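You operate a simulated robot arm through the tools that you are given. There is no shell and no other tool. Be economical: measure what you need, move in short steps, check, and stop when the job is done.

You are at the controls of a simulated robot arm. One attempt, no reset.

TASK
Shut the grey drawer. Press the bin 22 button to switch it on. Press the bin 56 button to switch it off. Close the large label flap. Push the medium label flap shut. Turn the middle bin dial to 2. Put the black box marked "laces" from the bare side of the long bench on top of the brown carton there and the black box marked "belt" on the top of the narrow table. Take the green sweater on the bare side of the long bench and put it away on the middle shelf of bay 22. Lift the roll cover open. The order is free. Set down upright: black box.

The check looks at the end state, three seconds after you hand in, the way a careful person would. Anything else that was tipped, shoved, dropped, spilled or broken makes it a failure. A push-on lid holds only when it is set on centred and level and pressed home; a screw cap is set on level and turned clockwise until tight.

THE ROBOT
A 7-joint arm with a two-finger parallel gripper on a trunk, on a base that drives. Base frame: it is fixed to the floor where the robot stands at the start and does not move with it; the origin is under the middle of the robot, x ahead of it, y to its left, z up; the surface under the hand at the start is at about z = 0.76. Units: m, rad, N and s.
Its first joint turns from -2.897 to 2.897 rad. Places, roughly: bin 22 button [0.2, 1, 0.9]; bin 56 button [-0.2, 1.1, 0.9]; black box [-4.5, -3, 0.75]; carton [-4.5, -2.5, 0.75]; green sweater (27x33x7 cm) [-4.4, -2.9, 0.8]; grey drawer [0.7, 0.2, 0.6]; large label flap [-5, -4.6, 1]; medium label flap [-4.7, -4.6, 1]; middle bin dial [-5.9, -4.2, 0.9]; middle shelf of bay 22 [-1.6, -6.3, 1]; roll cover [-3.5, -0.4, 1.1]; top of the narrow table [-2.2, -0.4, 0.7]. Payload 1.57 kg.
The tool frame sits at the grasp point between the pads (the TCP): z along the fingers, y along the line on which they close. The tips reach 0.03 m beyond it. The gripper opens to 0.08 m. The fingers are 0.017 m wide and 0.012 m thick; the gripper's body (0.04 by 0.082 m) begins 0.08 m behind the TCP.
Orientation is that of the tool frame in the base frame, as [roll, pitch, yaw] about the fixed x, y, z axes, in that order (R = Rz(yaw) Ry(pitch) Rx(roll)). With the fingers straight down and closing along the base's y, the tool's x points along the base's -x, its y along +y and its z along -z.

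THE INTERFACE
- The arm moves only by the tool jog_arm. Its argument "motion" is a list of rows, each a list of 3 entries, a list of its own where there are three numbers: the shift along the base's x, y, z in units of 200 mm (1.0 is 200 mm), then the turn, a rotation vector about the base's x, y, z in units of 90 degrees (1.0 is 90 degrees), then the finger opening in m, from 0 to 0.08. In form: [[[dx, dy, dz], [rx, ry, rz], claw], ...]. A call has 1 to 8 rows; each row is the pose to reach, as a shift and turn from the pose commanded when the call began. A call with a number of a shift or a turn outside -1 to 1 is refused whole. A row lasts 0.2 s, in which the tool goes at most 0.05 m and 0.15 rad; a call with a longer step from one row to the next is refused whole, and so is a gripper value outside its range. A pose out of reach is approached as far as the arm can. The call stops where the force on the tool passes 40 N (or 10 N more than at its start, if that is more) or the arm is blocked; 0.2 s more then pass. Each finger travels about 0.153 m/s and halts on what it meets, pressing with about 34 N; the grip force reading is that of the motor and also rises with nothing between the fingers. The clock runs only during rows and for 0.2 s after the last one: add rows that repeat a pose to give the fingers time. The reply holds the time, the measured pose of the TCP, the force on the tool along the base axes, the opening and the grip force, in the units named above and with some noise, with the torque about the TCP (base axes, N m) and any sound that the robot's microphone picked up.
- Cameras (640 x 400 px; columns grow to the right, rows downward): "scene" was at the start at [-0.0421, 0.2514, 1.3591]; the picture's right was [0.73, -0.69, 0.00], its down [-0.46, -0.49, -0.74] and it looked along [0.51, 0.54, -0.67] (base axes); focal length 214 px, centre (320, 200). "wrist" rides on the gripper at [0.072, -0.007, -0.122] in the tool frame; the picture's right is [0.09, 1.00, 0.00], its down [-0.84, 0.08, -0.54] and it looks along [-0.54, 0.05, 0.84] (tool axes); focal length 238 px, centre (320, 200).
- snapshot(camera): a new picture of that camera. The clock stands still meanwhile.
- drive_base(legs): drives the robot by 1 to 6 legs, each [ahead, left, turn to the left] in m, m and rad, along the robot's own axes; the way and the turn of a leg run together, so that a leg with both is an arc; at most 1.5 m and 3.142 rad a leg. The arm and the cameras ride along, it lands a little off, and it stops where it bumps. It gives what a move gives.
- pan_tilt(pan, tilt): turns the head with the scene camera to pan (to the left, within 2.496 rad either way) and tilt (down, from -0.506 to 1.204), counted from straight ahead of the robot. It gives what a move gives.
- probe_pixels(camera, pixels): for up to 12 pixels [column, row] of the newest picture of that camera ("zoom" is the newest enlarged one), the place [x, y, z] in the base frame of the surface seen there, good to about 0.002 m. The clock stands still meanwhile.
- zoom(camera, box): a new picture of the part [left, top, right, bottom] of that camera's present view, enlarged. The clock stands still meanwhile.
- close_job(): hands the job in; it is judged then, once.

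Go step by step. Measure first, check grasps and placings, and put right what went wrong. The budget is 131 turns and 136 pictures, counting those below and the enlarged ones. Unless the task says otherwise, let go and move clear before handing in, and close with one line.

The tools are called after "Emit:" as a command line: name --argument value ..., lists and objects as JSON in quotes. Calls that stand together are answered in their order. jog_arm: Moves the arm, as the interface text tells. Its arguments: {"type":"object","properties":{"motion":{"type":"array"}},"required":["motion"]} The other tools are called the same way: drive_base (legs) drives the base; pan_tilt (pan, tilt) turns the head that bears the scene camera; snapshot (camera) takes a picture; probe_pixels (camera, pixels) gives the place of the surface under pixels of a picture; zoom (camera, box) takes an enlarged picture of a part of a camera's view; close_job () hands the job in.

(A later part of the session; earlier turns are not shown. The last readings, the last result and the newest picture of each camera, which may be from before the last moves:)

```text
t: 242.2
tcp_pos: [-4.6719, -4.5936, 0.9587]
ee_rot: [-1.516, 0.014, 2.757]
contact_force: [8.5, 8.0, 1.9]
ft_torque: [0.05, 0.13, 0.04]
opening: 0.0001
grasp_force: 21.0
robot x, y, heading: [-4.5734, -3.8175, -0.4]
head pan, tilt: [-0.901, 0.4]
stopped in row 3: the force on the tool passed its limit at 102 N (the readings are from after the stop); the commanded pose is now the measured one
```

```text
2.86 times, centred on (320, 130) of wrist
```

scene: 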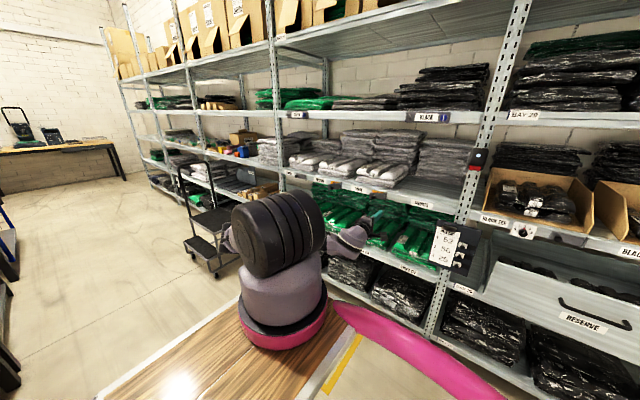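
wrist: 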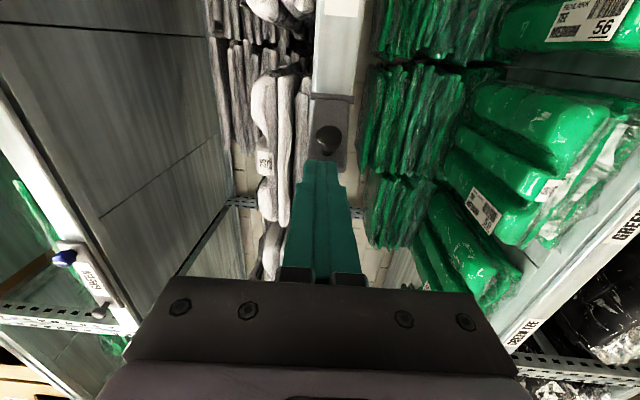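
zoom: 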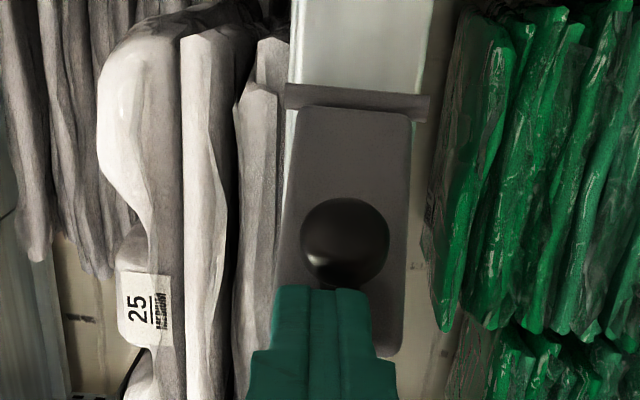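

A 102 N spike stopped it on first contact. I'll check where the plate stands now and push again more gently.

Emit:
jog_arm --motion '[[[-0.003, -0.02, 0], [0, 0, 0], 0], [[-0.006, -0.04, 0], [0, 0, 0], 0], [[-0.009, -0.06, 0], [0, 0, 0], 0], [[-0.012, -0.08, 0], [0, 0, 0], 0], [[-0.015, -0.1, 0], [0, 0, 0], 0], [[-0.018, -0.12, 0], [0, 0, 0], 0], [[-0.021, -0.14, 0], [0, 0, 0], 0], [[-0.024, -0.16, 0], [0, 0, 0], 0]]'

Emit:
zoom --camera "wrist" --box '[240, 60, 400, 200]'

Emit:
probe_pixels --camera "zoom" --pixels '[[345, 240], [390, 330], [340, 130], [355, 103]]'

```text
t: 242.6
tcp_pos: [-4.6704, -4.5954, 0.9584]
ee_rot: [-1.515, 0.017, 2.758]
contact_force: [13.0, 14.3, 3.1]
ft_torque: [-0.04, 0.0, 0.05]
opening: 0.0
grasp_force: 21.1
robot x, y, heading: [-4.5702, -3.8148, -0.396]
head pan, tilt: [-0.901, 0.4]
stopped in row 1: the force on the tool passed its limit at 49 N (the readings are from after the stop); the commanded pose is now the measured one
```

```text
2.86 times, centred on (320, 130) of wrist
```

zoom: 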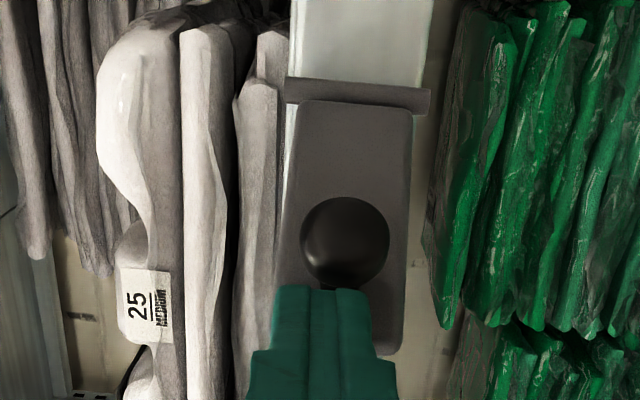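

```text
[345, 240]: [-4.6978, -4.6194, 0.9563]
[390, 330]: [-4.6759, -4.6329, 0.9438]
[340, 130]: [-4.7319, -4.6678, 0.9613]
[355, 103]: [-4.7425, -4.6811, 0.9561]
```

The finger is jammed between knob and plate end, pushing toward the hinge. The flap must be swept from its +u side instead; I'll go around the knob and sweep.

Emit:
jog_arm --motion '[[[0.077, 0.185, 0], [0, 0, 0], 0], [[-0.043, 0.289, 0], [0, 0, 0], 0], [[-0.228, 0.365, 0], [0, 0, 0], 0], [[-0.305, 0.18, 0], [0, 0, 0], 0], [[-0.381, -0.005, 0], [0, 0, 0], 0], [[-0.243, -0.081, 0], [0, 0, 0], 0], [[-0.113, -0.143, 0], [0, 0, 0], 0], [[0.007, -0.247, 0], [0, 0, 0], 0]]'

Emit:
zoom --camera "wrist" --box '[240, 60, 400, 200]'

```text
t: 244.4
tcp_pos: [-4.6689, -4.6457, 0.9576]
ee_rot: [-1.516, 0.016, 2.758]
contact_force: [0.4, -0.2, -0.3]
ft_torque: [-0.02, -0.02, 0.0]
opening: 0.0
grasp_force: 21.5
out of reach, approached as far as the arm can: row 2, 3, 4, 5, 6
robot x, y, heading: [-4.5751, -3.811, -0.397]
head pan, tilt: [-0.901, 0.4]
```

```text
2.86 times, centred on (320, 130) of wrist
```

zoom: 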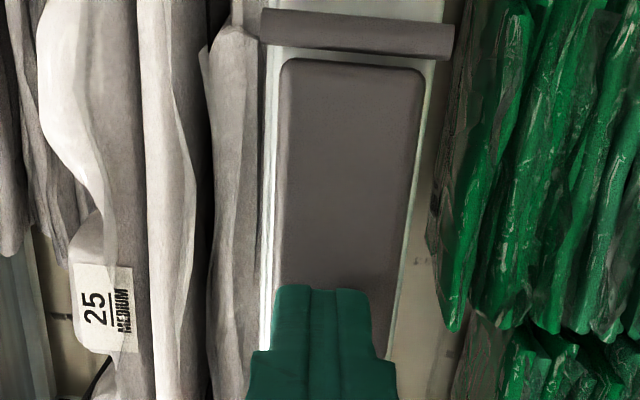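

The flap has swung nearly flat with the knob behind the fingertip. I'll press it home.

Emit:
jog_arm --motion '[[[-0.01, -0.024, 0], [0, 0, 0], 0], [[-0.02, -0.048, 0], [0, 0, 0], 0], [[-0.03, -0.072, 0], [0, 0, 0], 0], [[-0.04, -0.096, 0], [0, 0, 0], 0], [[-0.05, -0.12, 0], [0, 0, 0], 0], [[-0.06, -0.145, 0], [0, 0, 0], 0]]'

Emit:
jog_arm --motion '[[[0.077, 0.185, 0], [0, 0, 0], 0], [[0.154, 0.37, 0], [0, 0, 0], 0]]'

Emit:
zoom --camera "wrist" --box '[240, 30, 400, 130]'

Emit:
probe_pixels --camera "zoom" --pixels '[[320, 130], [320, 180], [320, 230], [320, 280], [360, 330], [340, 60]]'

```text
t: 244.9
tcp_pos: [-4.6707, -4.6499, 0.9569]
ee_rot: [-1.519, 0.019, 2.76]
contact_force: [12.6, 22.4, 6.2]
ft_torque: [-0.09, 0.0, 0.28]
opening: 0.0002
grasp_force: 21.7
robot x, y, heading: [-4.574, -3.8126, -0.402]
head pan, tilt: [-0.901, 0.4]
stopped in row 2: the force on the tool passed its limit at 48 N (the readings are from after the stop); the commanded pose is now the measured one
```

```text
t: 245.5
tcp_pos: [-4.6422, -4.5745, 0.9581]
ee_rot: [-1.516, 0.017, 2.758]
contact_force: [-0.4, 0.9, -0.6]
ft_torque: [0.01, -0.01, -0.04]
opening: 0.0
grasp_force: 21.1
robot x, y, heading: [-4.5699, -3.812, -0.398]
head pan, tilt: [-0.901, 0.4]
```

```text
4.00 times, centred on (320, 80) of wrist
```

zoom: 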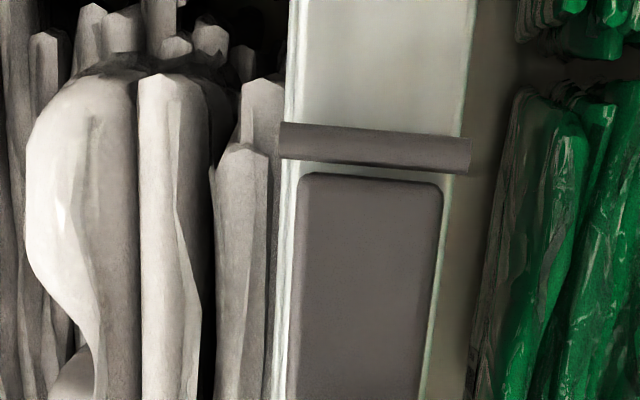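

```text
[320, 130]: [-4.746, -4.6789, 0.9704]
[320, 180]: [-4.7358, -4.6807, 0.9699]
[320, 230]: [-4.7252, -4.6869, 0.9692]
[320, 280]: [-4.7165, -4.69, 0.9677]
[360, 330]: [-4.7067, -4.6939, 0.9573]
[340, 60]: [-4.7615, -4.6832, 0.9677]
```

The medium flap's plate is flat on the rail (v≈6.139 all along). Now I'll move along to the large flap.

Emit:
jog_arm --motion '[[[-0.185, 0.0765, 0], [0, 0, 0], 0], [[-0.37, 0.153, 0], [0, 0, 0], 0], [[-0.555, 0.23, 0], [0, 0, 0], 0], [[-0.74, 0.306, 0], [0, 0, 0], 0]]'

Emit:
jog_arm --motion '[[[-0.185, 0.0765, 0], [0, 0, 0], 0], [[-0.37, 0.153, 0], [0, 0, 0], 0], [[-0.555, 0.23, 0], [0, 0, 0], 0], [[-0.74, 0.306, 0], [0, 0, 0], 0]]'

Emit:
snapshot --camera "wrist"

```text
t: 246.5
tcp_pos: [-4.7613, -4.5353, 0.9303]
ee_rot: [-1.47, 0.021, 2.724]
contact_force: [-0.3, 0.8, 1.1]
ft_torque: [-0.04, 0.0, 0.0]
opening: 0.0001
grasp_force: 20.9
out of reach, approached as far as the arm can: row 1, 2, 3, 4
robot x, y, heading: [-4.5711, -3.8151, -0.395]
head pan, tilt: [-0.901, 0.4]
```

```text
t: 247.5
tcp_pos: [-4.8855, -4.5175, 0.918]
ee_rot: [-1.411, 0.029, 2.665]
contact_force: [0.8, -0.7, 0.7]
ft_torque: [0.0, -0.02, -0.02]
opening: 0.0001
grasp_force: 20.8
out of reach, approached as far as the arm can: row 1, 2, 3, 4
robot x, y, heading: [-4.573, -3.813, -0.389]
head pan, tilt: [-0.901, 0.4]
```

```text
48 pictures are left
```

wrist: 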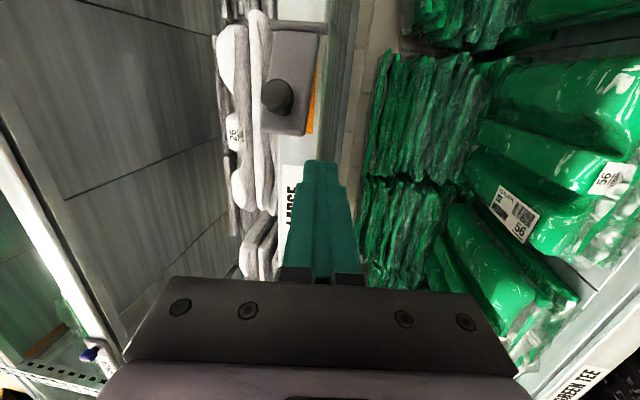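

The wrist ran into a joint limit when reaching backward. I'll return the arm to the good relative pose and drive the base back 0.33 m instead.

Emit:
jog_arm --motion '[[[0.19, -0.037, 0.05], [0.015, -0.006, 0.015], 0], [[0.375, -0.075, 0.1], [0.03, -0.013, 0.03], 0], [[0.56, -0.112, 0.15], [0.046, -0.02, 0.045], 0], [[0.75, -0.149, 0.2], [0.062, -0.026, 0.059], 0]]'

Emit:
jog_arm --motion '[[[0.154, -0.063, 0], [0, 0, 0], 0], [[0.308, -0.127, 0], [0, 0, 0], 0], [[0.462, -0.19, 0], [0, 0, 0], 0]]'

Emit:
drive_base --legs '[[-0.32, 0.02, 0]]'

Emit:
snapshot --camera "wrist"

```text
t: 248.5
tcp_pos: [-4.7286, -4.555, 0.94]
ee_rot: [-1.493, 0.025, 2.738]
contact_force: [0.5, 0.4, -0.4]
ft_torque: [-0.01, -0.01, 0.01]
opening: 0.0001
grasp_force: 21.6
out of reach, approached as far as the arm can: row 2, 3, 4
robot x, y, heading: [-4.5713, -3.8131, -0.399]
head pan, tilt: [-0.901, 0.4]
```

```text
t: 249.3
tcp_pos: [-4.6331, -4.5955, 0.9402]
ee_rot: [-1.518, 0.023, 2.752]
contact_force: [-0.1, 0.4, 0.2]
ft_torque: [0.01, -0.01, 0.04]
opening: 0.0
grasp_force: 21.0
robot x, y, heading: [-4.5737, -3.8095, -0.399]
head pan, tilt: [-0.901, 0.4]
```

```text
t: 251.5
tcp_pos: [-4.9254, -4.4515, 0.9408]
ee_rot: [-1.517, 0.026, 2.748]
contact_force: [1.4, -0.3, -0.3]
ft_torque: [0.0, -0.01, 0.0]
opening: 0.0001
grasp_force: 21.0
robot x, y, heading: [-4.8615, -3.6672, -0.403]
head pan, tilt: [-0.901, 0.4]
```

```text
47 pictures are left
```

wrist: 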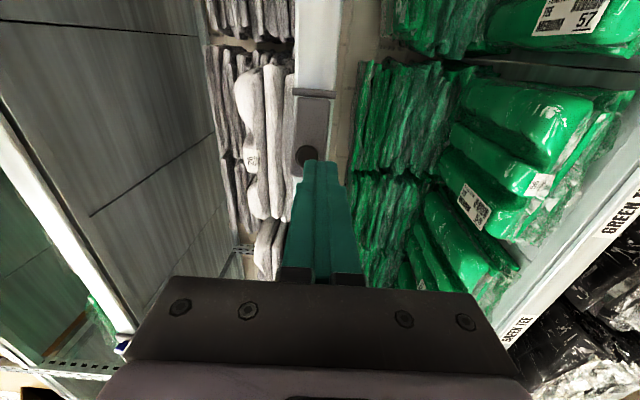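

Now the tool is in the good pose just before the large flap's knob (306,153). I'll sweep it shut along its closing arc.

Emit:
jog_arm --motion '[[[-0.0845, -0.073, 0.08], [0, 0, 0], 0], [[-0.1135, -0.1695, 0.08], [0, 0, 0], 0], [[-0.105, -0.254, 0.08], [0, 0, 0], 0], [[-0.0785, -0.3465, 0.08], [0, 0, 0], 0], [[-0.0615, -0.4345, 0.08], [0, 0, 0], 0], [[-0.066, -0.498, 0.08], [0, 0, 0], 0], [[-0.0715, -0.5385, 0.08], [0, 0, 0], 0]]'

Emit:
zoom --camera "wrist" --box '[240, 60, 400, 160]'

Emit:
probe_pixels --camera "zoom" --pixels '[[320, 100], [320, 160], [330, 220], [320, 280], [380, 330], [340, 60]]'

```text
t: 252.8
tcp_pos: [-4.9379, -4.5398, 0.9552]
ee_rot: [-1.517, 0.025, 2.744]
contact_force: [14.4, 28.6, 6.9]
ft_torque: [-0.21, -0.03, 0.28]
opening: 0.0
grasp_force: 20.9
robot x, y, heading: [-4.8622, -3.673, -0.4]
head pan, tilt: [-0.901, 0.4]
stopped in row 6: the force on the tool passed its limit at 58 N (the readings are from after the stop); the commanded pose is now the measured one
```

```text
4.00 times, centred on (320, 110) of wrist
```

zoom: 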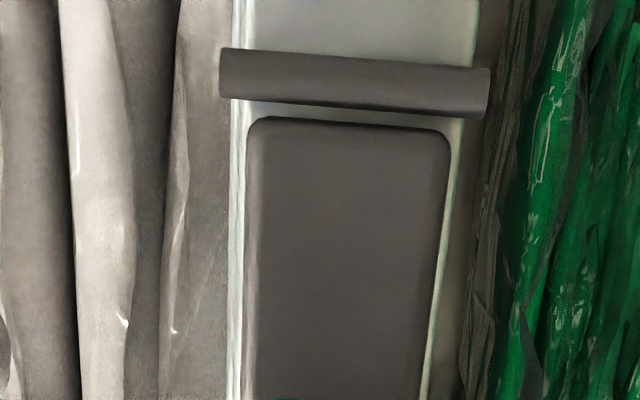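

```text
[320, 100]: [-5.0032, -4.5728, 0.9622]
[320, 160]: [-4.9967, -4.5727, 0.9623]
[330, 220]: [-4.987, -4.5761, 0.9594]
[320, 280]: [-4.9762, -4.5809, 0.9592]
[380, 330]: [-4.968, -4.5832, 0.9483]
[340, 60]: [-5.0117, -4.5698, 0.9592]
```

The large flap's plate lies flat (v≈6.138). I'll back out and swing the arm back to the tool-down travel pose, then look at the bench.

Emit:
jog_arm --motion '[[[0.077, 0.185, 0], [0, 0, 0], 0], [[0.154, 0.37, 0.05], [0, 0, 0], 0], [[0.2, 0.48, 0.25], [0, 0, 0], 0], [[0.2, 0.48, 0.45], [0, 0, 0], 0]]'

Emit:
jog_arm --motion '[[[0.094, 0.123, 0.06], [0.046, -0.019, 0], 0], [[0.189, 0.247, 0.12], [0.092, -0.038, 0], 0], [[0.283, 0.37, 0.18], [0.139, -0.058, 0], 0], [[0.378, 0.493, 0.24], [0.185, -0.077, 0], 0], [[0.472, 0.6165, 0.3], [0.231, -0.096, 0], 0]]'

Emit:
jog_arm --motion '[[[0.094, 0.123, 0.06], [0.046, -0.019, 0], 0], [[0.189, 0.247, 0.12], [0.092, -0.038, 0], 0], [[0.283, 0.37, 0.18], [0.139, -0.058, 0], 0], [[0.378, 0.493, 0.24], [0.185, -0.077, 0], 0], [[0.472, 0.6165, 0.3], [0.231, -0.096, 0], 0]]'

Emit:
jog_arm --motion '[[[0.094, 0.123, 0.06], [0.046, -0.019, 0], 0], [[0.189, 0.247, 0.12], [0.092, -0.038, 0], 0], [[0.283, 0.37, 0.18], [0.139, -0.058, 0], 0], [[0.378, 0.493, 0.24], [0.185, -0.077, 0], 0], [[0.472, 0.6165, 0.3], [0.231, -0.096, 0], 0]]'

Emit:
jog_arm --motion '[[[0.02, 0.123, 0.0], [0.046, -0.019, 0], 0], [[0.04, 0.247, 0], [0.092, -0.038, 0], 0], [[0.06, 0.37, 0], [0.139, -0.058, 0], 0], [[0.08, 0.493, 0], [0.185, -0.077, 0], 0], [[0.1, 0.6165, 0], [0.231, -0.096, 0], 0]]'

Emit:
pan_tilt --pan 1.35 --tilt 0.75

Emit:
snapshot --camera "scene"

```text
t: 253.8
tcp_pos: [-4.9012, -4.4473, 0.9915]
ee_rot: [-1.506, 0.026, 2.744]
contact_force: [-0.1, 0.0, -0.2]
ft_torque: [-0.05, -0.02, -0.01]
opening: 0.0
grasp_force: 21.4
out of reach, approached as far as the arm can: row 3, 4
robot x, y, heading: [-4.8612, -3.6667, -0.398]
head pan, tilt: [-0.901, 0.4]
```

```text
t: 255.0
tcp_pos: [-4.7408, -4.2619, 0.9117]
ee_rot: [-1.812, 0.029, 2.707]
contact_force: [-0.6, 0.8, -0.5]
ft_torque: [-0.03, -0.02, -0.02]
opening: 0.0
grasp_force: 20.7
out of reach, approached as far as the arm can: row 1, 2, 3, 4, 5
robot x, y, heading: [-4.8588, -3.6676, -0.402]
head pan, tilt: [-0.901, 0.4]
```

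```text
t: 256.2
tcp_pos: [-4.5651, -4.211, 0.9263]
ee_rot: [-2.203, 0.011, 2.699]
contact_force: [-0.3, -0.6, -0.1]
ft_torque: [0.02, -0.02, 0.02]
opening: 0.0
grasp_force: 20.9
out of reach, approached as far as the arm can: row 1, 2, 3, 4, 5
robot x, y, heading: [-4.8592, -3.6698, -0.398]
head pan, tilt: [-0.901, 0.4]
```

```text
t: 257.4
tcp_pos: [-4.4613, -4.0862, 0.9868]
ee_rot: [-2.598, -0.008, 2.698]
contact_force: [-1.4, 0.0, -0.3]
ft_torque: [0.03, 0.03, 0.01]
opening: 0.0
grasp_force: 21.6
out of reach, approached as far as the arm can: row 1, 2, 3, 4, 5
robot x, y, heading: [-4.8596, -3.6683, -0.399]
head pan, tilt: [-0.901, 0.4]
```

```text
t: 258.6
tcp_pos: [-4.4152, -3.9721, 0.9916]
ee_rot: [-2.99, -0.025, 2.706]
contact_force: [-0.2, 0.5, -0.2]
ft_torque: [0.02, 0.0, 0.01]
opening: 0.0
grasp_force: 21.1
out of reach, approached as far as the arm can: row 1, 2, 3, 4, 5
robot x, y, heading: [-4.8578, -3.6688, -0.399]
head pan, tilt: [-0.901, 0.4]
```

```text
t: 260.7
tcp_pos: [-4.416, -3.9727, 0.9913]
ee_rot: [-2.989, -0.024, 2.705]
contact_force: [0.0, -0.3, 0.0]
ft_torque: [0.0, 0.0, -0.01]
opening: 0.0
grasp_force: 21.1
robot x, y, heading: [-4.8606, -3.6717, -0.4]
head pan, tilt: [1.349, 0.75]
```

```text
45 pictures are left
```

scene: 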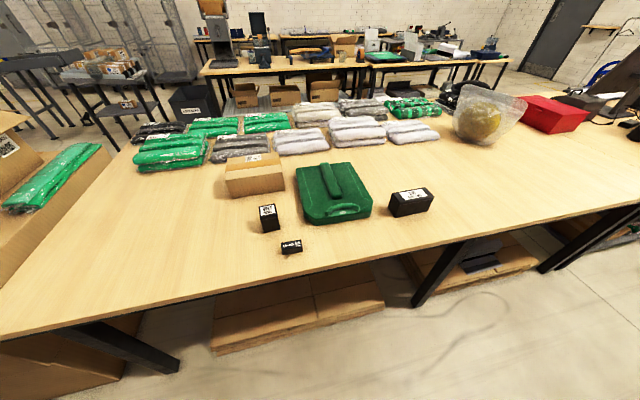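

The bench shows three black boxes at (268,217), (291,246) and (410,202), the brown carton (255,175) and the green sweater (335,193). I'll read the boxes.

Emit:
zoom --camera "scene" --box '[220, 145, 444, 285]'

Emit:
zoom --camera "scene" --box '[250, 195, 314, 255]'

Emit:
probe_pixels --camera "scene" --pixels '[[262, 207], [276, 206], [279, 223], [265, 232], [292, 243], [284, 243], [301, 243], [392, 195], [427, 189], [432, 203], [395, 212], [410, 194]]'

Emit:
probe_pixels --camera "scene" --pixels '[[226, 168], [243, 157], [280, 155], [284, 168], [228, 178], [258, 164], [262, 210], [270, 208], [297, 165], [350, 163], [371, 200], [302, 225]]'

```text
2.86 times, centred on (332, 215) of scene
```

zoom: 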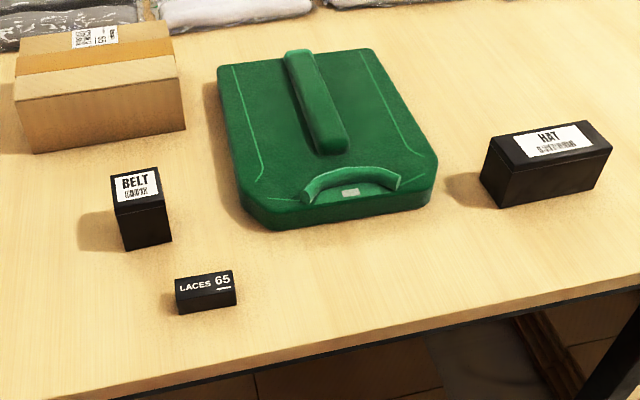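

```text
6.67 times, centred on (282, 225) of scene
```

zoom: 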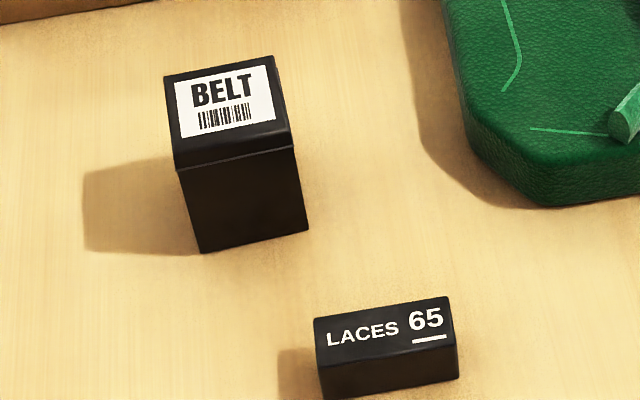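

```text
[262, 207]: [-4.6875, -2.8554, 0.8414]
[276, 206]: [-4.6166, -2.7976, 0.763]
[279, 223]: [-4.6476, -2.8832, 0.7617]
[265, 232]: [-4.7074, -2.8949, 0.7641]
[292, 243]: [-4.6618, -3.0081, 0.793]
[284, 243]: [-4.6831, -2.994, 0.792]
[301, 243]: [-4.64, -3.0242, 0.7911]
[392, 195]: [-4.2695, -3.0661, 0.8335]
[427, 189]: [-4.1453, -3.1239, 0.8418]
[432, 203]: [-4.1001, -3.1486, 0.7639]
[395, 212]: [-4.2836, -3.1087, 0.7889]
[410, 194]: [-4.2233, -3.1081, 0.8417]
```

```text
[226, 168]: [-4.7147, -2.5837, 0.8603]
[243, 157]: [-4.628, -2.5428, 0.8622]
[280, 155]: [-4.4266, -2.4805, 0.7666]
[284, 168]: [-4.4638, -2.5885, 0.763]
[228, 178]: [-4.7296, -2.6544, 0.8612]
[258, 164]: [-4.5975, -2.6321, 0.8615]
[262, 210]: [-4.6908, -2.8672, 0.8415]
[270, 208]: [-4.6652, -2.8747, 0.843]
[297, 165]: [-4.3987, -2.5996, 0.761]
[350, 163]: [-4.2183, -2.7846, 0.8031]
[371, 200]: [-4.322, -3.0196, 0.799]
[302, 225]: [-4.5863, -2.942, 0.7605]
```

"BELT" is the upright box at (268,217), "LACES" the small flat one at (291,246). I'll probe their corners for grasping.

Emit:
probe_pixels --camera "zoom" --pixels '[[170, 80], [268, 62], [286, 140], [181, 158], [320, 322], [444, 302], [450, 333], [325, 357], [328, 390], [453, 372], [205, 240], [300, 222]]'

Emit:
probe_pixels --camera "scene" --pixels '[[229, 159], [270, 153], [226, 176], [283, 171], [250, 168], [262, 156]]'

```text
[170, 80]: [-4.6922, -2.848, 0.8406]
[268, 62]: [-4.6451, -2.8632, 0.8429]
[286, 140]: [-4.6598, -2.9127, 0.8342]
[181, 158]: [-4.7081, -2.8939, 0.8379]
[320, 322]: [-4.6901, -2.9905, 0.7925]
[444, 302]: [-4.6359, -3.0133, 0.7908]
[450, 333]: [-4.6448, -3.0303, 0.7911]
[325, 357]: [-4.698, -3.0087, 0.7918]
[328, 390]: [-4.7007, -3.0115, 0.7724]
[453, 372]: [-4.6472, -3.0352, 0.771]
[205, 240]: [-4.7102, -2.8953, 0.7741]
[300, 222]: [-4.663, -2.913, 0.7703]
```

```text
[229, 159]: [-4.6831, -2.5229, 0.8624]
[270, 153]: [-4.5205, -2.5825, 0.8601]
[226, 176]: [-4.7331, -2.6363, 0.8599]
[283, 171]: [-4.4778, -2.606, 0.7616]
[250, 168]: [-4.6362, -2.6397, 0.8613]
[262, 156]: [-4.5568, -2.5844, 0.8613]
```

Laces box: centre (-4.667,-3.011), top z 0.792, ~25 mm wide along v; carton top centre (-4.62,-2.612), z 0.8615. I'll swing the arm round to above the laces box, straightening the tool.

Emit:
jog_arm --motion '[[[0.066, 0.193, 0.08], [0.018, -0.007, 0.005], 0], [[0.131, 0.386, 0.16], [0.036, -0.015, 0.011], 0], [[0.197, 0.579, 0.24], [0.053, -0.022, 0.016], 0], [[0.262, 0.772, 0.32], [0.071, -0.03, 0.022], 0], [[0.328, 0.965, 0.4], [0.089, -0.037, 0.027], 0]]'

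Emit:
jog_arm --motion '[[[0.066, 0.193, 0.02], [0, 0, 0], 0], [[0.131, 0.386, 0.04], [0, 0, 0], 0], [[0.197, 0.579, 0.06], [0, 0, 0], 0], [[0.262, 0.772, 0.08], [0, 0, 0], 0], [[0.328, 0.965, 0.1], [0, 0, 0], 0]]'

Emit:
jog_arm --motion '[[[0.066, 0.193, 0], [0, 0, 0], 0], [[0.131, 0.386, 0], [0, 0, 0], 0], [[0.197, 0.579, 0], [0, 0, 0], 0], [[0.262, 0.772, 0], [0, 0, 0], 0], [[0.328, 0.965, 0], [0, 0, 0], 0]]'

Emit:
jog_arm --motion '[[[-0.15, 0.127, -0.05], [0, 0, 0], 0.02], [[-0.3, 0.254, -0.1], [0, 0, 0], 0.04], [[-0.45, 0.381, -0.15], [0, 0, 0], 0.06], [[-0.6, 0.508, -0.2], [0, 0, 0], 0.06], [[-0.747, 0.635, -0.25], [0, 0, 0], 0.06]]'

Emit:
jog_arm --motion '[[[-0.15, 0.127, -0.05], [0, 0, 0], 0.06], [[-0.3, 0.254, -0.1], [0, 0, 0], 0.06], [[-0.45, 0.381, -0.15], [0, 0, 0], 0.06], [[-0.6, 0.508, -0.2], [0, 0, 0], 0.06], [[-0.747, 0.635, -0.25], [0, 0, 0], 0.06]]'

```text
t: 261.9
tcp_pos: [-4.3525, -3.7811, 1.0738]
ee_rot: [3.139, -0.025, 2.749]
contact_force: [1.0, -1.8, 0.1]
ft_torque: [0.12, 0.0, 0.0]
opening: 0.0001
grasp_force: 21.5
robot x, y, heading: [-4.8599, -3.6689, -0.4]
head pan, tilt: [1.349, 0.75]
```

```text
t: 263.1
tcp_pos: [-4.343, -3.7603, 1.076]
ee_rot: [-3.141, -0.02, 2.76]
contact_force: [0.3, 1.4, 0.0]
ft_torque: [0.01, 0.02, -0.02]
opening: 0.0
grasp_force: 21.6
out of reach, approached as far as the arm can: row 1, 2, 3, 4, 5
robot x, y, heading: [-4.8586, -3.6758, -0.399]
head pan, tilt: [1.349, 0.75]
```

```text
t: 264.3
tcp_pos: [-4.3445, -3.7606, 1.0775]
ee_rot: [-3.14, -0.021, 2.762]
contact_force: [0.0, -0.3, -0.4]
ft_torque: [0.02, 0.0, -0.01]
opening: 0.0
grasp_force: 21.1
out of reach, approached as far as the arm can: row 1, 2, 3, 4, 5
robot x, y, heading: [-4.8594, -3.6699, -0.4]
head pan, tilt: [1.349, 0.75]
```

```text
t: 265.5
tcp_pos: [-4.3664, -3.732, 1.0667]
ee_rot: [3.133, 0.002, 2.796]
contact_force: [0.4, -0.3, 0.1]
ft_torque: [0.02, 0.04, -0.01]
opening: 0.0601
grasp_force: 0.0
out of reach, approached as far as the arm can: row 1, 2, 3, 4, 5
robot x, y, heading: [-4.8622, -3.6677, -0.404]
head pan, tilt: [1.349, 0.75]
```

```text
t: 266.7
tcp_pos: [-4.4009, -3.6955, 1.0454]
ee_rot: [3.094, 0.026, 2.836]
contact_force: [-0.8, 0.2, 0.1]
ft_torque: [-0.03, -0.07, -0.01]
opening: 0.0599
grasp_force: 0.0
out of reach, approached as far as the arm can: row 1, 2, 3, 4, 5
robot x, y, heading: [-4.8583, -3.6681, -0.397]
head pan, tilt: [1.349, 0.75]
```

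The wrist is at a joint limit with this yaw after the shelf work. I'll let the tool yaw turn with the arm (counter-clockwise) while lifting slightly.

Emit:
jog_arm --motion '[[[0, 0, 0.1], [0, 0, 0.08], 0.06], [[0, 0, 0.2], [0, 0, 0.16], 0.06], [[0, 0, 0.3], [0, 0, 0.24], 0.06], [[0, 0, 0.3], [0, 0, 0.32], 0.06], [[0, 0, 0.3], [0, 0, 0.4], 0.06]]'

Emit:
jog_arm --motion '[[[0.05, 0.15, 0], [0, 0, 0.06], 0.06], [[0.1, 0.3, 0], [0, 0, 0.12], 0.06], [[0.15, 0.45, 0], [0, 0, 0.18], 0.06], [[0.2, 0.6, 0], [0, 0, 0.24], 0.06], [[0.25, 0.75, 0], [0, 0, 0.3], 0.06]]'

```text
t: 267.9
tcp_pos: [-4.3972, -3.696, 1.1059]
ee_rot: [3.093, 0.026, -2.814]
contact_force: [0.4, 0.5, -0.3]
ft_torque: [-0.02, -0.03, 0.0]
opening: 0.0601
grasp_force: 0.1
robot x, y, heading: [-4.8627, -3.6694, -0.404]
head pan, tilt: [1.349, 0.75]
```

```text
t: 269.1
tcp_pos: [-4.3478, -3.5452, 1.1039]
ee_rot: [3.093, 0.027, -2.347]
contact_force: [-0.6, 0.4, -0.3]
ft_torque: [0.0, 0.0, 0.01]
opening: 0.06
grasp_force: 0.0
robot x, y, heading: [-4.8599, -3.6653, -0.397]
head pan, tilt: [1.349, 0.75]
```

That works. I'll continue the arc leftwards to above the laces box, yaw turning so the fingers close along its length, and level the tool.

Emit:
jog_arm --motion '[[[-0.04, 0.213, 0], [0, 0, 0.03], 0.08], [[-0.08, 0.426, 0], [0, 0, 0.06], 0.08], [[-0.12, 0.64, 0], [0, 0, 0.09], 0.08], [[-0.161, 0.852, 0], [0, 0, 0.122], 0.08]]'

Emit:
jog_arm --motion '[[[-0.04, 0.213, 0], [0, 0, 0.03], 0.08], [[-0.08, 0.426, 0], [0, 0, 0.06], 0.08], [[-0.12, 0.64, 0], [0, 0, 0.09], 0.08], [[-0.161, 0.852, 0], [0, 0, 0.122], 0.08]]'

Emit:
jog_arm --motion '[[[-0.127, 0.096, -0.1], [-0.006, -0.004, 0], 0.08], [[-0.255, 0.192, -0.2], [-0.011, -0.009, 0], 0.08], [[-0.382, 0.288, -0.3], [-0.017, -0.013, 0], 0.08], [[-0.51, 0.384, -0.4], [-0.022, -0.018, 0], 0.08], [[-0.637, 0.48, -0.5], [-0.028, -0.022, 0], 0.08]]'

Emit:
jog_arm --motion '[[[-0.127, 0.096, -0.1], [0, 0, 0], 0.08], [[-0.255, 0.192, -0.2], [0, 0, 0], 0.08], [[-0.382, 0.288, -0.3], [0, 0, 0], 0.08], [[-0.51, 0.384, -0.4], [0, 0, 0], 0.08], [[-0.637, 0.48, -0.5], [0, 0, 0], 0.08]]'

Emit:
snapshot --camera "wrist"

```text
t: 270.1
tcp_pos: [-4.3785, -3.3739, 1.1048]
ee_rot: [3.093, 0.026, -2.155]
contact_force: [0.2, -0.3, -0.3]
ft_torque: [0.03, 0.03, -0.01]
opening: 0.0797
grasp_force: 0.0
robot x, y, heading: [-4.8579, -3.666, -0.404]
head pan, tilt: [1.349, 0.75]
```

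```text
t: 271.1
tcp_pos: [-4.4098, -3.2058, 1.1062]
ee_rot: [3.093, 0.033, -1.958]
contact_force: [0.6, -0.7, -0.1]
ft_torque: [0.04, 0.06, 0.03]
opening: 0.0801
grasp_force: 0.1
robot x, y, heading: [-4.8588, -3.6693, -0.405]
head pan, tilt: [1.349, 0.75]
```

```text
t: 272.5
tcp_pos: [-4.4482, -3.2182, 1.0566]
ee_rot: [3.12, 0.016, -2.018]
contact_force: [0.0, -0.6, 0.1]
ft_torque: [0.02, 0.0, 0.03]
opening: 0.0801
grasp_force: 0.0
out of reach, approached as far as the arm can: row 1, 2, 3, 4, 5
robot x, y, heading: [-4.8574, -3.6698, -0.403]
head pan, tilt: [1.349, 0.75]
stopped in row 5: the arm was blocked; the commanded pose is now the measured one
```

```text
t: 273.7
tcp_pos: [-4.4486, -3.219, 1.0538]
ee_rot: [3.123, 0.013, -2.018]
contact_force: [-0.1, 0.1, 0.1]
ft_torque: [0.03, 0.01, -0.01]
opening: 0.0801
grasp_force: 0.2
out of reach, approached as far as the arm can: row 1, 2, 3, 4, 5
robot x, y, heading: [-4.8597, -3.6678, -0.403]
head pan, tilt: [1.349, 0.75]
```

```text
42 pictures are left
```

wrist: 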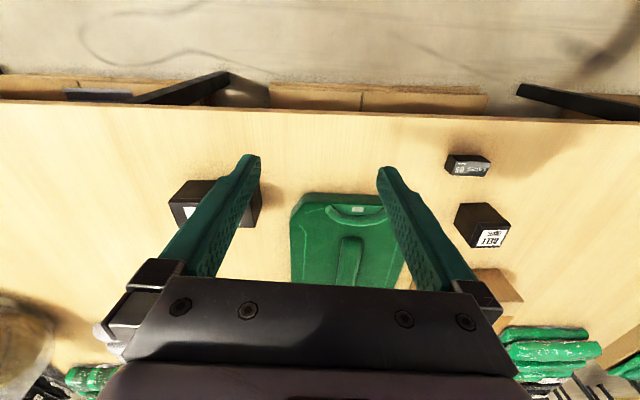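

The arm was blocked swinging further left (likely near the head mast). I'll reposition the base instead: back 0.6 m and left 0.33 m so the boxes lie ahead-left.

Emit:
drive_base --legs '[[-0.6, 0, 0.008], [0, 0.32, 0]]'

Emit:
snapshot --camera "wrist"

Emit:
jog_arm --motion '[[[0, 0, 0.1], [0, 0, 0], 0.08], [[0.03, -0.02, 0.1], [0, 0, 0.03], 0.08]]'

```text
t: 278.9
tcp_pos: [-4.8887, -2.687, 1.0519]
ee_rot: [3.125, 0.01, -2.009]
contact_force: [0.4, -0.4, 0.2]
ft_torque: [-0.01, 0.0, 0.02]
opening: 0.0801
grasp_force: 0.0
robot x, y, heading: [-5.2949, -3.1406, -0.39]
head pan, tilt: [1.349, 0.75]
```

```text
41 pictures are left
```

wrist: 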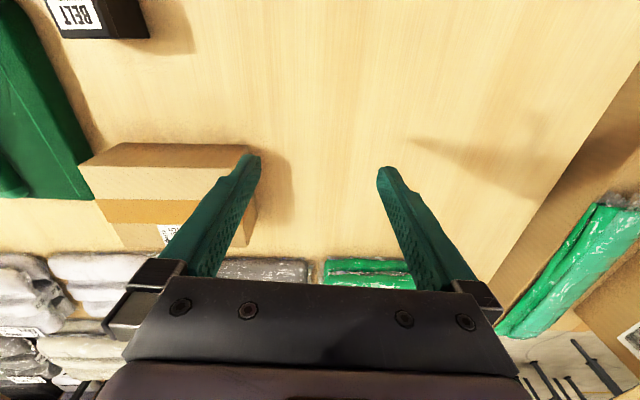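

```text
t: 279.5
tcp_pos: [-4.878, -2.695, 1.0702]
ee_rot: [3.13, 0.007, -1.973]
contact_force: [0.7, -0.3, 0.8]
ft_torque: [0.01, 0.01, 0.02]
opening: 0.0801
grasp_force: 0.1
out of reach, approached as far as the arm can: row 1
robot x, y, heading: [-5.2984, -3.1399, -0.392]
head pan, tilt: [1.349, 0.75]
```

The arm moves freely again. I'll go to above the laces box at (-4.667,-3.011).

Emit:
jog_arm --motion '[[[0.105, -0.158, -0.085], [0, 0, 0], 0.08], [[0.211, -0.316, -0.17], [0, 0, 0], 0.08], [[0.316, -0.474, -0.255], [0, 0, 0], 0.08], [[0.422, -0.632, -0.34], [0, 0, 0], 0.08], [[0.5275, -0.79, -0.425], [0, 0, 0], 0.08]]'

Emit:
jog_arm --motion '[[[0.105, -0.158, -0.085], [0, 0, 0], 0.08], [[0.211, -0.316, -0.17], [0, 0, 0], 0.08], [[0.316, -0.474, -0.255], [0, 0, 0], 0.08], [[0.422, -0.632, -0.34], [0, 0, 0], 0.08], [[0.5275, -0.79, -0.425], [0, 0, 0], 0.08]]'

Emit:
snapshot --camera "wrist"

```text
t: 280.7
tcp_pos: [-4.7783, -2.8476, 0.9887]
ee_rot: [3.124, 0.01, -1.959]
contact_force: [-1.1, 0.5, 0.6]
ft_torque: [-0.04, -0.1, -0.01]
opening: 0.08
grasp_force: 0.1
robot x, y, heading: [-5.2974, -3.1436, -0.396]
head pan, tilt: [1.349, 0.75]
```

```text
t: 281.9
tcp_pos: [-4.6717, -3.0075, 0.903]
ee_rot: [3.123, 0.009, -1.959]
contact_force: [-0.2, -0.4, 0.5]
ft_torque: [0.0, -0.02, -0.02]
opening: 0.0802
grasp_force: 0.1
robot x, y, heading: [-5.2984, -3.1416, -0.39]
head pan, tilt: [1.349, 0.75]
```

```text
40 pictures are left
```

wrist: 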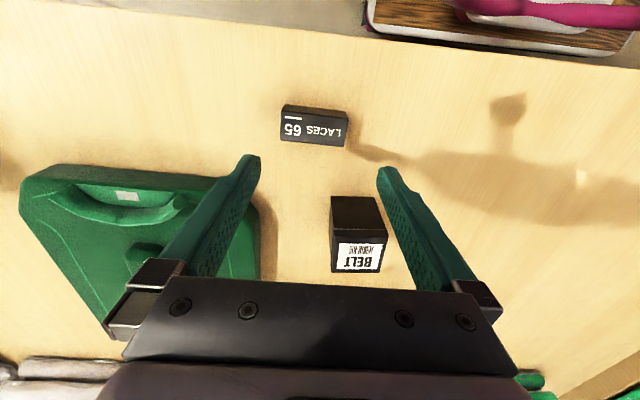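

The laces box sits between the fingers' lines at (315,125). Descending to z≈0.798 and gripping.

Emit:
jog_arm --motion '[[[0.012, -0.009, -0.17], [0, 0, 0], 0.08], [[0.023, -0.0175, -0.34], [0, 0, 0], 0.08], [[0.023, -0.0175, -0.45], [0, 0, 0], 0.08], [[0.023, -0.0175, -0.52], [0, 0, 0], 0.08]]'

Emit:
jog_arm --motion '[[[0, 0, 0], [0, 0, 0], 0.065], [[0, 0, 0], [0, 0, 0], 0.055], [[0, 0, 0], [0, 0, 0], 0.045], [[0, 0, 0], [0, 0, 0], 0.045]]'

Emit:
zoom --camera "wrist" --box '[200, 80, 440, 230]'

```text
t: 282.9
tcp_pos: [-4.6679, -3.0109, 0.8006]
ee_rot: [3.124, 0.009, -1.961]
contact_force: [0.4, 0.1, 0.7]
ft_torque: [0.01, 0.0, 0.05]
opening: 0.0801
grasp_force: 0.1
robot x, y, heading: [-5.3002, -3.1449, -0.393]
head pan, tilt: [1.349, 0.75]
```

```text
t: 283.9
tcp_pos: [-4.6666, -3.0109, 0.8003]
ee_rot: [3.124, 0.01, -1.96]
contact_force: [-0.8, -0.2, -0.3]
ft_torque: [-0.01, 0.01, -0.01]
opening: 0.0647
grasp_force: 34.1
robot x, y, heading: [-5.2985, -3.1445, -0.392]
head pan, tilt: [1.349, 0.75]
```

```text
2.67 times, centred on (320, 155) of wrist
```

zoom: 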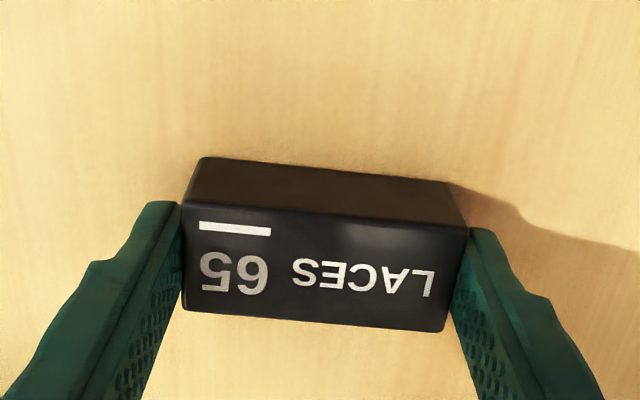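

Laces box is gripped (0.0647 m). I'll lift it modestly and carry it to above the carton.

Emit:
jog_arm --motion '[[[0, 0, 0.2], [0, 0, 0], 0.045], [[0, 0, 0.4], [0, 0, 0], 0.045], [[0, 0, 0.65], [0, 0, 0], 0.045]]'

Emit:
jog_arm --motion '[[[0.021, 0.23, 0], [0, 0, 0], 0.045], [[0.042, 0.46, 0], [0, 0, 0], 0.045], [[0.063, 0.69, 0], [0, 0, 0], 0.045], [[0.085, 0.9175, 0], [0, 0, 0], 0.045]]'

Emit:
jog_arm --motion '[[[0.021, 0.23, 0], [0, 0, 0], 0.045], [[0.042, 0.46, 0], [0, 0, 0], 0.045], [[0.063, 0.69, 0], [0, 0, 0], 0.045], [[0.085, 0.9175, 0], [0, 0, 0], 0.045]]'

Emit:
snapshot --camera "wrist"

Emit:
probe_pixels --camera "wrist" --pixels '[[240, 130], [400, 130], [230, 150], [320, 130], [320, 110], [410, 180]]'

```text
t: 284.7
tcp_pos: [-4.6683, -3.0117, 0.9295]
ee_rot: [3.125, 0.01, -1.963]
contact_force: [0.3, 0.4, 0.7]
ft_torque: [-0.01, 0.0, 0.02]
opening: 0.0643
grasp_force: 33.6
robot x, y, heading: [-5.2955, -3.145, -0.39]
head pan, tilt: [1.349, 0.75]
```

```text
t: 285.7
tcp_pos: [-4.6527, -2.8298, 0.93]
ee_rot: [3.123, 0.011, -1.964]
contact_force: [-0.1, 0.0, 0.4]
ft_torque: [0.02, 0.03, 0.04]
opening: 0.0643
grasp_force: 33.5
robot x, y, heading: [-5.3012, -3.1417, -0.387]
head pan, tilt: [1.349, 0.75]
```

```text
t: 286.7
tcp_pos: [-4.6413, -2.6883, 0.9272]
ee_rot: [3.124, 0.01, -1.963]
contact_force: [-0.5, 0.3, -0.6]
ft_torque: [-0.02, -0.05, -0.01]
opening: 0.0645
grasp_force: 34.0
out of reach, approached as far as the arm can: row 4
robot x, y, heading: [-5.2946, -3.1458, -0.389]
head pan, tilt: [1.349, 0.75]
```

```text
38 pictures are left
```

wrist: 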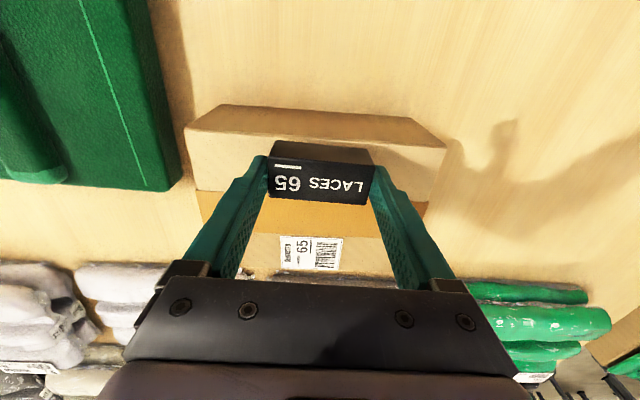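

```text
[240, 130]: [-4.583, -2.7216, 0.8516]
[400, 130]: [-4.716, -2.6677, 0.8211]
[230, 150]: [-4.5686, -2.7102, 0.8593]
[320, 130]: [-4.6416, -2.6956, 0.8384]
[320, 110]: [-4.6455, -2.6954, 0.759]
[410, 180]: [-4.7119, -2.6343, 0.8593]
```

The carton's near edge is at v≈4.268 and the box hangs right at it; reach ended 4.5 cm short. I'll drive 0.12 m ahead to gain reach, then shift the box back over the carton.

Emit:
drive_base --legs '[[0.12, 0, 0]]'

Emit:
jog_arm --motion '[[[-0.16, 0.08, 0], [0, 0, 0], 0.045], [[-0.32, 0.17, 0], [0, 0, 0], 0.045], [[-0.46, 0.27, 0], [0, 0, 0], 0.045], [[-0.5, 0.42, 0], [0, 0, 0], 0.045]]'

```text
t: 287.9
tcp_pos: [-4.5301, -2.7336, 0.9284]
ee_rot: [3.124, 0.011, -1.964]
contact_force: [0.5, 0.1, -1.1]
ft_torque: [-0.01, 0.02, -0.04]
opening: 0.0646
grasp_force: 34.0
robot x, y, heading: [-5.1868, -3.1858, -0.391]
head pan, tilt: [1.349, 0.75]
```

```text
t: 288.9
tcp_pos: [-4.5825, -2.7057, 0.928]
ee_rot: [3.124, 0.012, -1.962]
contact_force: [0.2, 0.8, 0.1]
ft_torque: [-0.01, -0.01, -0.01]
opening: 0.0645
grasp_force: 33.8
out of reach, approached as far as the arm can: row 2, 3, 4
robot x, y, heading: [-5.1891, -3.187, -0.393]
head pan, tilt: [1.349, 0.75]
```

Leftward reach is the limit (~0.68 m). The bench leaves ~0.1 m, so I'll drive 0.05 m left and 0.06 m back, which puts the box over the carton.

Emit:
drive_base --legs '[[-0.06, 0.05, 0]]'

Emit:
snapshot --camera "wrist"

Emit:
probe_pixels --camera "wrist" --pixels '[[220, 100], [400, 110], [230, 150], [320, 130], [320, 110], [410, 180]]'

```text
t: 289.9
tcp_pos: [-4.6197, -2.6377, 0.9281]
ee_rot: [3.123, 0.013, -1.963]
contact_force: [-0.3, -0.5, -0.4]
ft_torque: [0.02, -0.01, 0.04]
opening: 0.0645
grasp_force: 34.4
robot x, y, heading: [-5.2229, -3.1189, -0.391]
head pan, tilt: [1.349, 0.75]
```

```text
37 pictures are left
```

wrist: 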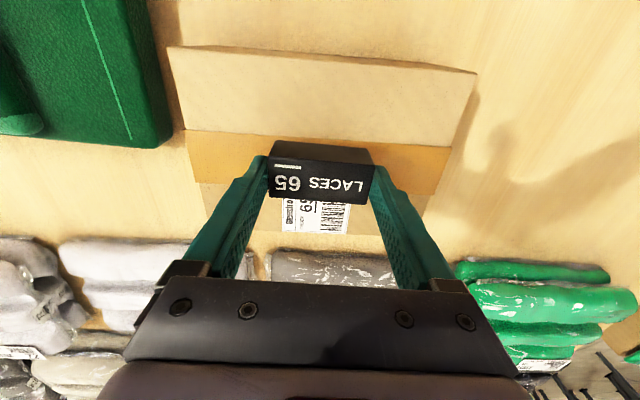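

```text
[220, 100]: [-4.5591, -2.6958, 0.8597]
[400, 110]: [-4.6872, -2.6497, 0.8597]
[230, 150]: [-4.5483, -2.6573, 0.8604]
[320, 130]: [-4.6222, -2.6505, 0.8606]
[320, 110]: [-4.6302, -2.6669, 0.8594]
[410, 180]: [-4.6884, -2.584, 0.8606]
```

The box is now over the carton's middle. I'll lower it onto the top (z 0.860) and release.

Emit:
jog_arm --motion '[[[0, 0, -0.07], [0, 0, 0], 0.045], [[0, 0, -0.11], [0, 0, 0], 0.045], [[0, 0, -0.13], [0, 0, 0], 0.045], [[0, 0, -0.142], [0, 0, 0], 0.045]]'

Emit:
jog_arm --motion '[[[0, 0, 0], [0, 0, 0], 0.06], [[0, 0, 0], [0, 0, 0], 0.08], [[0, 0, 0], [0, 0, 0], 0.08], [[0, 0, 0.15], [0, 0, 0], 0.08], [[0, 0, 0.35], [0, 0, 0], 0.08]]'

Emit:
zoom --camera "wrist" --box '[160, 30, 480, 230]'

```text
t: 290.9
tcp_pos: [-4.6191, -2.6356, 0.9014]
ee_rot: [3.125, 0.012, -1.962]
contact_force: [-0.4, 0.0, -0.1]
ft_torque: [0.0, -0.01, -0.03]
opening: 0.0644
grasp_force: 34.3
robot x, y, heading: [-5.2198, -3.1179, -0.392]
head pan, tilt: [1.349, 0.75]
```

```text
t: 292.1
tcp_pos: [-4.619, -2.6368, 0.9389]
ee_rot: [3.124, 0.012, -1.962]
contact_force: [-0.6, 0.1, -1.0]
ft_torque: [0.0, 0.02, -0.01]
opening: 0.0802
grasp_force: 0.0
out of reach, approached as far as the arm can: row 5
robot x, y, heading: [-5.2223, -3.1209, -0.391]
head pan, tilt: [1.349, 0.75]
```

```text
2.00 times, centred on (320, 130) of wrist
```

zoom: 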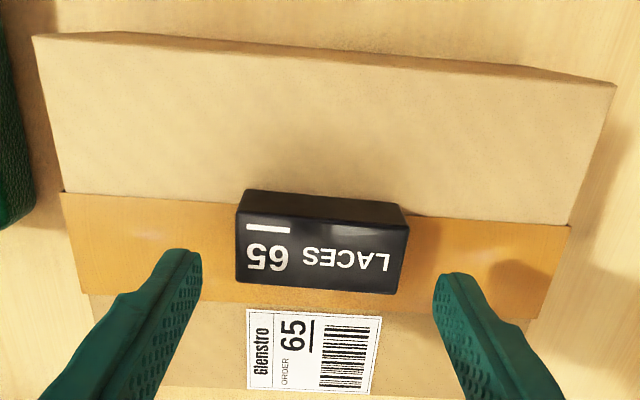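

"LACES" sits squarely on the carton. Next is the sweater: I'll move the arm up clear and take a close look at it.

Emit:
jog_arm --motion '[[[0.1, -0.2, 0.05], [0, 0, 0], 0.08], [[0.2, -0.4, 0.2], [0, 0, 0], 0.08], [[0.32, -0.58, 0.35], [0, 0, 0], 0.08], [[0.42, -0.78, 0.5], [0, 0, 0], 0.08]]'

Emit:
drive_base --legs '[[0.2, -0.06, 0]]'

Emit:
pan_tilt --pan 1.1 --tilt 0.85

Emit:
zoom --camera "scene" --box '[160, 100, 480, 300]'

```text
refused: row 2 steps farther than a row can; nothing moved
```

```text
t: 293.8
tcp_pos: [-4.4592, -2.7684, 0.9402]
ee_rot: [3.124, 0.012, -1.958]
contact_force: [-0.1, -0.9, 1.6]
ft_torque: [0.0, 0.0, 0.02]
opening: 0.0799
grasp_force: 0.1
robot x, y, heading: [-5.0613, -3.2486, -0.389]
head pan, tilt: [1.349, 0.75]
```

```text
t: 294.6
tcp_pos: [-4.459, -2.7687, 0.9402]
ee_rot: [3.123, 0.012, -1.96]
contact_force: [0.9, 0.0, -0.5]
ft_torque: [-0.02, 0.01, 0.0]
opening: 0.0799
grasp_force: 0.0
robot x, y, heading: [-5.0598, -3.2514, -0.384]
head pan, tilt: [1.1, 0.85]
```

```text
2.00 times, centred on (320, 200) of scene
```

zoom: 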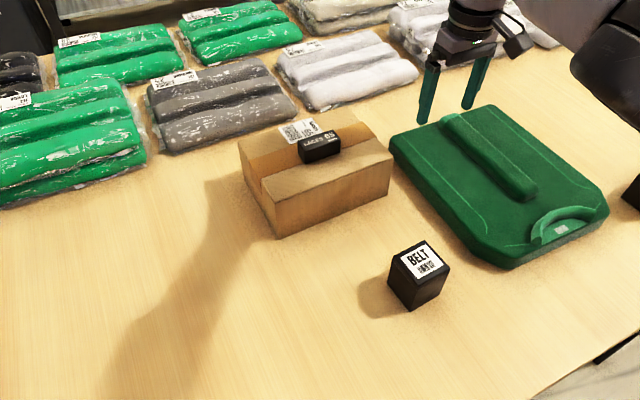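

LACES is still centred on the carton. The sweater has a raised central fold running along v, a good place to pinch; I'll probe it.

Emit:
probe_pixels --camera "zoom" --pixels '[[450, 118], [530, 180], [490, 150], [475, 155], [505, 145], [470, 165], [520, 145], [395, 145], [495, 265], [605, 205], [485, 108], [460, 175]]'

Emit:
jog_arm --motion '[[[0, 0, 0.2], [0, 0, 0], 0.08], [[0.0, -0.1, 0.3], [0, 0, 0], 0.08], [[0.0, -0.3, 0.3], [0, 0, 0], 0.08]]'

Emit:
snapshot --camera "wrist"

```text
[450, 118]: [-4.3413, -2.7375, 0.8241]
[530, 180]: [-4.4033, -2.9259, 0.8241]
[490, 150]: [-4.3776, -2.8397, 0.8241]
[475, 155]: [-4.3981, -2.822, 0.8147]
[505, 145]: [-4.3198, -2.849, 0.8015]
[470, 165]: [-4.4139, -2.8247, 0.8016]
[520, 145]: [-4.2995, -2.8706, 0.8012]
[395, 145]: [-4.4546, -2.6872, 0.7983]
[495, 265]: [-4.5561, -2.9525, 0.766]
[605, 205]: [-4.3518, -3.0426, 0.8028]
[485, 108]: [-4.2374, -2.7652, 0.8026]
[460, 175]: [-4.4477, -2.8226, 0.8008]
```

```text
t: 295.4
tcp_pos: [-4.4593, -2.8262, 1.0002]
ee_rot: [3.124, 0.012, -1.958]
contact_force: [0.5, 0.2, -0.8]
ft_torque: [-0.05, -0.02, 0.03]
opening: 0.08
grasp_force: 0.0
out of reach, approached as far as the arm can: row 1
robot x, y, heading: [-5.0635, -3.2541, -0.383]
head pan, tilt: [1.1, 0.85]
```

```text
34 pictures are left
```

wrist: 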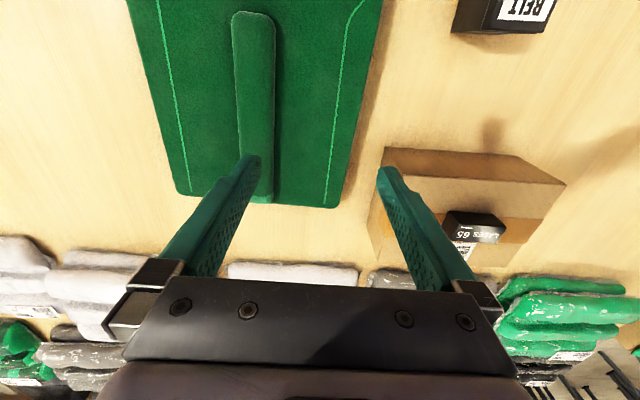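

The fold is ~4.5 cm wide, 2.3 cm proud, centred near (-4.384,-2.868) with its top at z=0.824. I'll align the yaw (+0.076 rad), descend over it, and pinch.

Emit:
jog_arm --motion '[[[0.12, -0.07, -0.15], [0, 0, 0.016], 0.08], [[0.25, -0.14, -0.3], [0, 0, 0.032], 0.08], [[0.375, -0.21, -0.45], [0, 0, 0.048], 0.08], [[0.375, -0.21, -0.62], [0, 0, 0.048], 0.08], [[0.375, -0.21, -0.76], [0, 0, 0.048], 0.08]]'

Emit:
snapshot --camera "wrist"

```text
t: 296.6
tcp_pos: [-4.3836, -2.8704, 0.8465]
ee_rot: [3.125, 0.013, -1.883]
contact_force: [0.4, -0.6, 0.4]
ft_torque: [0.02, -0.05, 0.02]
opening: 0.0802
grasp_force: 0.0
robot x, y, heading: [-5.0622, -3.2517, -0.387]
head pan, tilt: [1.1, 0.85]
```

```text
33 pictures are left
```

wrist: 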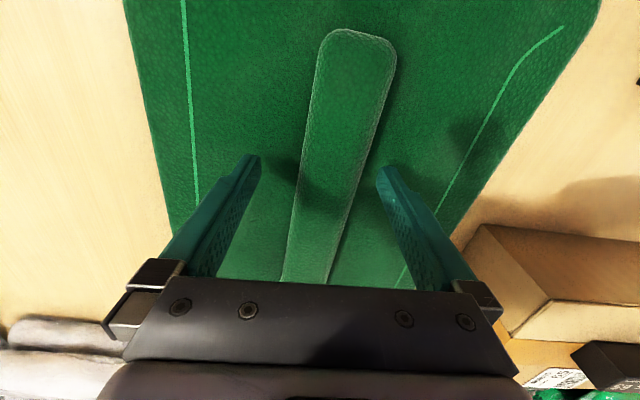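

The fold looks ~6–10° skewed to the fingers, so my yaw correction may be wrong; I'll probe its two ends precisely.

Emit:
probe_pixels --camera "wrist" --pixels '[[325, 60], [385, 60], [303, 180], [350, 180], [355, 60], [327, 180], [310, 150], [363, 150], [145, 100], [165, 190]]'

```text
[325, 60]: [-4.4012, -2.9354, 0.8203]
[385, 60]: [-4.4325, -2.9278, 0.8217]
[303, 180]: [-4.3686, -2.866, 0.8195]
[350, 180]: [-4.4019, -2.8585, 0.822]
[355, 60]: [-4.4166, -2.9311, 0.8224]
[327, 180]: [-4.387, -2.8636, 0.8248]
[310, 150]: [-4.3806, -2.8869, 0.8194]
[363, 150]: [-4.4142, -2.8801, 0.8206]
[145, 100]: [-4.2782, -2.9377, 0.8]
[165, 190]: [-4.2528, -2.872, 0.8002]
```

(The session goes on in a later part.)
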